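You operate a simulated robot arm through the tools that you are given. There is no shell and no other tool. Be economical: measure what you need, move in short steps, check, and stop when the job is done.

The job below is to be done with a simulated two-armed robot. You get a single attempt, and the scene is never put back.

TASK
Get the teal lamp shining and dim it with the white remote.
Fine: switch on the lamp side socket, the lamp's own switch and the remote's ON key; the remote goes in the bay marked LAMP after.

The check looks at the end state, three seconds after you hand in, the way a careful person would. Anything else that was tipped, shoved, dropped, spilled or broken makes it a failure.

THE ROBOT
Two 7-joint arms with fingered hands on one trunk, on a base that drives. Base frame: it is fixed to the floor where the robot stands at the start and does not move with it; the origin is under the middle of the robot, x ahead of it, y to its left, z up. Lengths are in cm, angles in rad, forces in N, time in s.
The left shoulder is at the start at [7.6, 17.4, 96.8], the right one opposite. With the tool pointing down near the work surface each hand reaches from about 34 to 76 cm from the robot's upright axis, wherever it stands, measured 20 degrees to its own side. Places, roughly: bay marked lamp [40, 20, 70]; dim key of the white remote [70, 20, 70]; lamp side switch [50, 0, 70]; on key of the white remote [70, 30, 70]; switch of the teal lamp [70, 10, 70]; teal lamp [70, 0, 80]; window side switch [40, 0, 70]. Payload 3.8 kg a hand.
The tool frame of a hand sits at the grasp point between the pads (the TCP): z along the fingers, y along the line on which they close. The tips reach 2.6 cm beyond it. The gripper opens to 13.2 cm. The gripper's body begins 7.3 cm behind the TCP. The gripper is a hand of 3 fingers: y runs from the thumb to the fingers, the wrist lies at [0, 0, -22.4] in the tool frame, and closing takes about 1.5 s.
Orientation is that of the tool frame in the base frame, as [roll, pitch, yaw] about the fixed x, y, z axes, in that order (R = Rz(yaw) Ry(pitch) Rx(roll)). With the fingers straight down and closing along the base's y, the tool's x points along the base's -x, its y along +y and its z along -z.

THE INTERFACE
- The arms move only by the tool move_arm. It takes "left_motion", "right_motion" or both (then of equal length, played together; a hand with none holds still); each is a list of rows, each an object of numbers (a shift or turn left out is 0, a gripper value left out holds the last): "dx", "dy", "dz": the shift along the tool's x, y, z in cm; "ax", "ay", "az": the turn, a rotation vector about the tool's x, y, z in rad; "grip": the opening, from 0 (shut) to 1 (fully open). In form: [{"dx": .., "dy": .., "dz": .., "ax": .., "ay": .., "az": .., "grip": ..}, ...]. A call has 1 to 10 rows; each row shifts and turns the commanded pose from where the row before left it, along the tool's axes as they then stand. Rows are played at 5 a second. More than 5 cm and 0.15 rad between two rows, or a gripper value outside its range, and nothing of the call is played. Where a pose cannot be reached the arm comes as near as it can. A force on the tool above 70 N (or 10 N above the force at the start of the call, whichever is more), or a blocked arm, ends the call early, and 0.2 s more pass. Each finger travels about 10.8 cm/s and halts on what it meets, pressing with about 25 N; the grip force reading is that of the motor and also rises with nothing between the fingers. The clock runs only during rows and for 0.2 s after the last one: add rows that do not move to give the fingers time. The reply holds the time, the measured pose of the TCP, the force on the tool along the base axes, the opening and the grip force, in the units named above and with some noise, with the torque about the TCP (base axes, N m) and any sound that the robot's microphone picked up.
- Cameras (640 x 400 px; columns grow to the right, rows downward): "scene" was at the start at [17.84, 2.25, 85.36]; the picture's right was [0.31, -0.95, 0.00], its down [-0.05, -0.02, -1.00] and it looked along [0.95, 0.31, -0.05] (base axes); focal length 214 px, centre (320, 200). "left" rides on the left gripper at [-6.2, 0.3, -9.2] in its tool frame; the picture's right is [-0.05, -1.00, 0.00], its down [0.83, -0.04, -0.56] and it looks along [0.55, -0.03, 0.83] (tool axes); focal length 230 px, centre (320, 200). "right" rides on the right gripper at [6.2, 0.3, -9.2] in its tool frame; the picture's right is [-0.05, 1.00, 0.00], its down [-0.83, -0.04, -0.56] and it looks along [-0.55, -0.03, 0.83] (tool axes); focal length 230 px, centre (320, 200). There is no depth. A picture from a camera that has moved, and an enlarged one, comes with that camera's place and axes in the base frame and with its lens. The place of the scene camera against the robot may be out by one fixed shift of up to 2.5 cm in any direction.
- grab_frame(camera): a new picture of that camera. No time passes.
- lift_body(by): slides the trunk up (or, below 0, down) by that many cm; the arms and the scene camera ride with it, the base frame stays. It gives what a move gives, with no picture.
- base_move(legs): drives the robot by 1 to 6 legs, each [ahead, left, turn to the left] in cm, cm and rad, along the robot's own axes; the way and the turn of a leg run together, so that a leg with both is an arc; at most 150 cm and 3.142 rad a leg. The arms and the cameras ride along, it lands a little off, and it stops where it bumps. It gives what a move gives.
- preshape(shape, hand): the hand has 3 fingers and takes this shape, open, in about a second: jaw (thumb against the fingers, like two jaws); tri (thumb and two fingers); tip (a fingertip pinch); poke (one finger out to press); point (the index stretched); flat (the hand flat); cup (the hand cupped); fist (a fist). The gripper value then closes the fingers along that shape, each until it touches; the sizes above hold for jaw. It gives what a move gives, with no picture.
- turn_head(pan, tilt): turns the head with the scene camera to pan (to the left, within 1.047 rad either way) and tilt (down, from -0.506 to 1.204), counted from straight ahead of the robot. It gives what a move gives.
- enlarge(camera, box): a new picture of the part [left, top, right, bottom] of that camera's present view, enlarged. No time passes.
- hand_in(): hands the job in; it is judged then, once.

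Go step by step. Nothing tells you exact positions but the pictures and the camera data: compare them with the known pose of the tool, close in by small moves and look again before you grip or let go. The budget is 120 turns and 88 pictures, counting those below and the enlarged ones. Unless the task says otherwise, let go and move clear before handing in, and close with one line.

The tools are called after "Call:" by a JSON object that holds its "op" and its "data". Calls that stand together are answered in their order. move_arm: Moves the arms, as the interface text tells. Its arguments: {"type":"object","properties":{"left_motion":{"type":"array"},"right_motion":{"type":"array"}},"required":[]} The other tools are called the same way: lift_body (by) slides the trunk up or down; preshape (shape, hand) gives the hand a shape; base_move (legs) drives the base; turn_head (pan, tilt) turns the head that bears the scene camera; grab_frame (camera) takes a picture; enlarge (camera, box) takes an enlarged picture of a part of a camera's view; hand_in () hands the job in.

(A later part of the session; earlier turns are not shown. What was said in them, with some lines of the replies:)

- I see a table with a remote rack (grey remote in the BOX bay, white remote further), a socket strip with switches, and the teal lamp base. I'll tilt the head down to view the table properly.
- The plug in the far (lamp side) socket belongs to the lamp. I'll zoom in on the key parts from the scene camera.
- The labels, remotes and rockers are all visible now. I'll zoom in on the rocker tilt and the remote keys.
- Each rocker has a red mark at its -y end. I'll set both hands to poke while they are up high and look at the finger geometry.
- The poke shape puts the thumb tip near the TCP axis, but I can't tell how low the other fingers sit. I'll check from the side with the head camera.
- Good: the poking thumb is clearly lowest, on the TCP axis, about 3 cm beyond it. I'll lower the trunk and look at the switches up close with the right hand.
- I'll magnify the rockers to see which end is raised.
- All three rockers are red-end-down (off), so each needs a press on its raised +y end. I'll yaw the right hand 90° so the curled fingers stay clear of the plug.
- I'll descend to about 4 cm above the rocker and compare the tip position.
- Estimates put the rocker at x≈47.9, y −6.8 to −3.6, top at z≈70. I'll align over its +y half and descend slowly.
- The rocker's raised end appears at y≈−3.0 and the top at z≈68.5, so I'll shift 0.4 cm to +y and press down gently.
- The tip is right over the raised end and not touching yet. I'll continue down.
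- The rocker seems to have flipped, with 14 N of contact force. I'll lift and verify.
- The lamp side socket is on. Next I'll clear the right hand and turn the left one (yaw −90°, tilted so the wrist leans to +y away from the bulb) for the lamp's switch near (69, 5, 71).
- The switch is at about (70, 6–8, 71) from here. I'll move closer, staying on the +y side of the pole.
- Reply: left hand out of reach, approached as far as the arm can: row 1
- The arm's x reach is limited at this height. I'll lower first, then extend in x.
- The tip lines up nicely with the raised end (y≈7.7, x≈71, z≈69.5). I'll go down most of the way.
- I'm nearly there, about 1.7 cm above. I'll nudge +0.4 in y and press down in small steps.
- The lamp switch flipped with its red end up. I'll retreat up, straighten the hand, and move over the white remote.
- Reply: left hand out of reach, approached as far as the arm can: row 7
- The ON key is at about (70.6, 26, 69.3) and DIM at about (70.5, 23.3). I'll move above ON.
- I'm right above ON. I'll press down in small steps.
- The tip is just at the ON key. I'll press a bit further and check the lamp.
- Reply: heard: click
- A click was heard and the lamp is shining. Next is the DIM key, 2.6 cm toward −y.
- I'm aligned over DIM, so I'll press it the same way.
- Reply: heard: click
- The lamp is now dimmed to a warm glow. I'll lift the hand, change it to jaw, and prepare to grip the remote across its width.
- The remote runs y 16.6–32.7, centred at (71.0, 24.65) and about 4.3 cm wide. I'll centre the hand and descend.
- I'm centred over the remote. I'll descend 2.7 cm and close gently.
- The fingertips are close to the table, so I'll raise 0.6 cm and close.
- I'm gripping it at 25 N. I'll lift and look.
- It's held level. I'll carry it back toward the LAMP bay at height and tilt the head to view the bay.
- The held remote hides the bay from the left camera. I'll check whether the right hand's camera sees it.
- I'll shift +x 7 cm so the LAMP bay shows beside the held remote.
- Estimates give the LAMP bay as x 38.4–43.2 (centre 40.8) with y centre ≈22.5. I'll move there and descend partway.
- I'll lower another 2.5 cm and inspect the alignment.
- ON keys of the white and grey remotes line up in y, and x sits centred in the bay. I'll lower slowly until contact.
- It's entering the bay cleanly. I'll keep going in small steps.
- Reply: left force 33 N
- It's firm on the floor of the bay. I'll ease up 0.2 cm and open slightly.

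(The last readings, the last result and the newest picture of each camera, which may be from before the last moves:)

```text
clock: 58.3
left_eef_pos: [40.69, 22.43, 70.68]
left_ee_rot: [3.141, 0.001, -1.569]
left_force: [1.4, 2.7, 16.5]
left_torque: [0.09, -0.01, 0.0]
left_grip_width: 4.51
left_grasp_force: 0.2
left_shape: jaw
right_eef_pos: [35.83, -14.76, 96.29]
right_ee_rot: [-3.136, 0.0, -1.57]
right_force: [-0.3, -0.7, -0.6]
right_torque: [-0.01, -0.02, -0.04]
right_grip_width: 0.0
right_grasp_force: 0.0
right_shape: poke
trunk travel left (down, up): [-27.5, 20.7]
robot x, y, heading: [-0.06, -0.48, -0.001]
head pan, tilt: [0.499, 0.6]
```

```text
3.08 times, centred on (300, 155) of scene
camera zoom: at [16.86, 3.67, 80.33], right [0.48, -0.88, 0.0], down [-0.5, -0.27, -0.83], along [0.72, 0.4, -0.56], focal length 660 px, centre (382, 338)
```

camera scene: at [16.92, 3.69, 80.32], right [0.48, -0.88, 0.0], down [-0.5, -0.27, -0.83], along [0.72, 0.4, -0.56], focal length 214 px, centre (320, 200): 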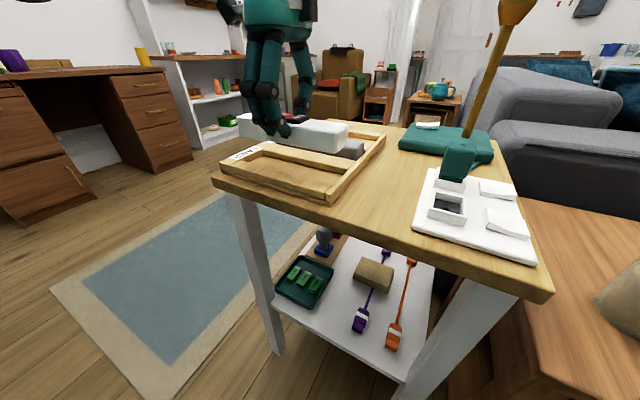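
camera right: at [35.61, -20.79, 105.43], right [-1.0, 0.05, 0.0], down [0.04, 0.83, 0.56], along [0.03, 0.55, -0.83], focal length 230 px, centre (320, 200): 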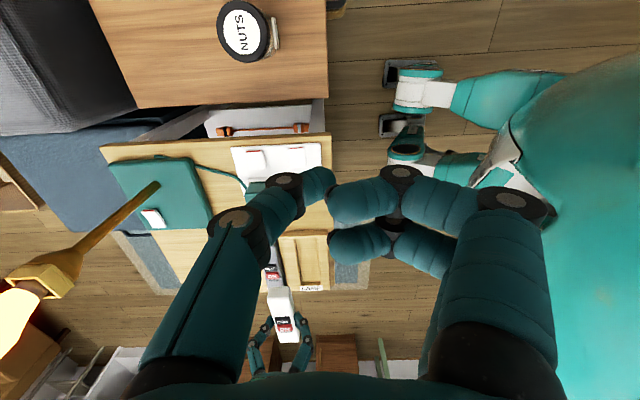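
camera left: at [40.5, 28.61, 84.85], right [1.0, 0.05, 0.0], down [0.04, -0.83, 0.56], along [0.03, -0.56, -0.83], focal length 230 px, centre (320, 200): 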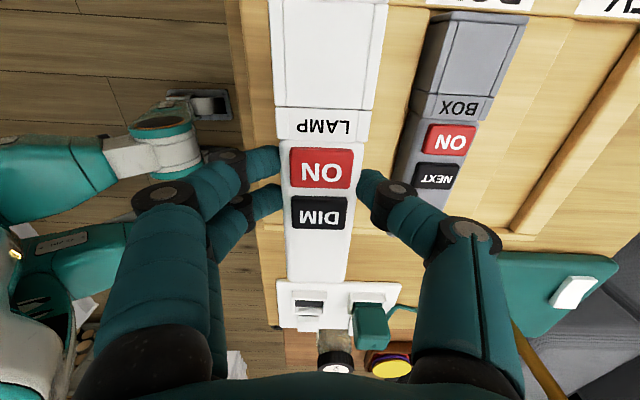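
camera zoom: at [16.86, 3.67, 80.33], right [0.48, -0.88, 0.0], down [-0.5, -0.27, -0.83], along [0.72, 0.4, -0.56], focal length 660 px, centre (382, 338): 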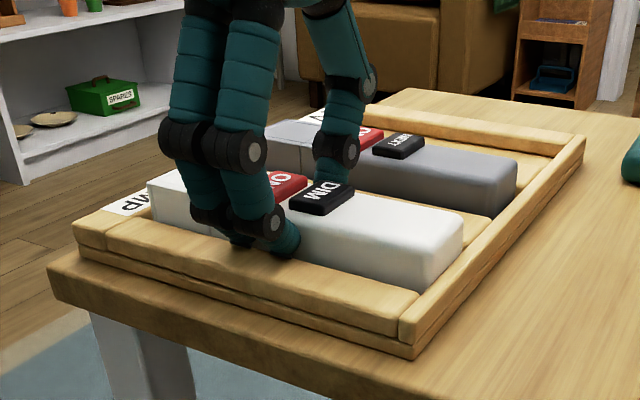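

Released; the fingers touch the rails lightly. I'll lift straight up, opening a bit more on the way.

Call:
{"op": "move_arm", "data": {"left_motion": [{"dz": -0.4}, {"dz": -0.4, "grip": 0.42}, {"dz": -1}, {"dz": -2}, {"dz": -3}, {"dz": -4}, {"dz": -4}, {}]}}

Call:
{"op": "enlarge", "data": {"camera": "scene", "box": [205, 90, 395, 220]}}

Call:
{"op": "grab_frame", "data": {"camera": "left"}}

```text
clock: 60.1
left_eef_pos: [40.68, 22.29, 85.54]
left_ee_rot: [3.141, 0.0, -1.572]
left_force: [0.3, 0.6, 0.1]
left_torque: [0.03, 0.0, -0.01]
left_grip_width: 5.5
left_grasp_force: 0.1
left_shape: jaw
right_eef_pos: [35.85, -14.71, 96.33]
right_ee_rot: [-3.138, 0.0, -1.569]
right_force: [-0.2, 0.7, 0.4]
right_torque: [0.01, 0.03, 0.0]
right_grip_width: 0.0
right_grasp_force: 0.1
right_shape: poke
trunk travel left (down, up): [-27.5, 20.7]
robot x, y, heading: [0.36, -0.16, 0.002]
head pan, tilt: [0.499, 0.6]
```

```text
3.08 times, centred on (300, 155) of scene
camera zoom: at [16.92, 3.7, 80.32], right [0.48, -0.88, 0.0], down [-0.5, -0.27, -0.83], along [0.72, 0.39, -0.56], focal length 660 px, centre (382, 338)
```

zoom: 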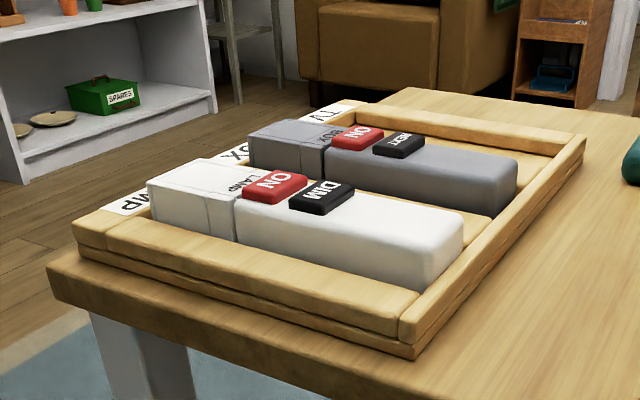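

```text
16 pictures are left
camera left: at [40.34, 28.48, 94.85], right [1.0, 0.05, 0.0], down [0.05, -0.83, 0.56], along [0.03, -0.56, -0.83], focal length 230 px, centre (320, 200)
```

left: 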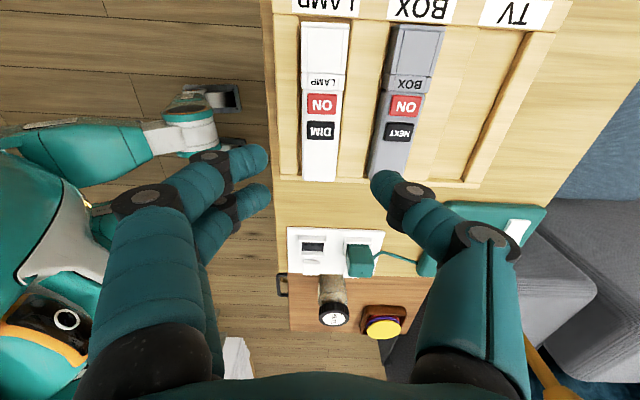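

The white remote is seated in the LAMP bay, level with the grey one. One last look at the lamp and the whole scene.

Call:
{"op": "turn_head", "data": {"pan": 0.05, "tilt": 0.25}}

Call:
{"op": "grab_frame", "data": {"camera": "scene"}}

```text
clock: 61.0
left_eef_pos: [40.61, 22.34, 85.66]
left_ee_rot: [3.141, 0.0, -1.57]
left_force: [-0.1, 0.3, 0.7]
left_torque: [0.01, -0.02, 0.02]
left_grip_width: 5.52
left_grasp_force: 0.1
left_shape: jaw
right_eef_pos: [35.84, -14.8, 96.33]
right_ee_rot: [-3.138, 0.002, -1.57]
right_force: [-0.7, -0.7, -0.7]
right_torque: [-0.01, -0.03, -0.04]
right_grip_width: 0.01
right_grasp_force: 0.1
right_shape: poke
trunk travel left (down, up): [-27.5, 20.7]
robot x, y, heading: [0.2, -0.17, -0.002]
head pan, tilt: [0.051, 0.25]
```

```text
15 pictures are left
camera scene: at [18.48, -0.06, 83.54], right [0.05, -1.0, 0.0], down [-0.25, -0.01, -0.97], along [0.97, 0.05, -0.25], focal length 214 px, centre (320, 200)
```

scene: 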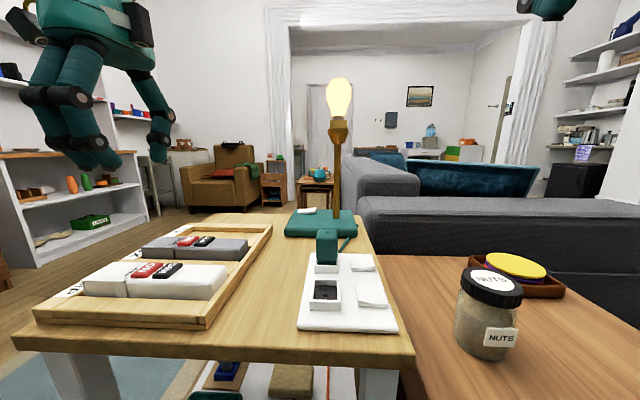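

The lamp is lit and dimmed, the remote is in the LAMP bay, nothing else has moved and both hands are clear, so I'm handing in.

Call:
{"op": "hand_in", "data": {}}

```text
The job is handed in.
```

The teal lamp is on and dimmed, the white remote is in the LAMP bay, and nothing else was disturbed; the job is handed in.
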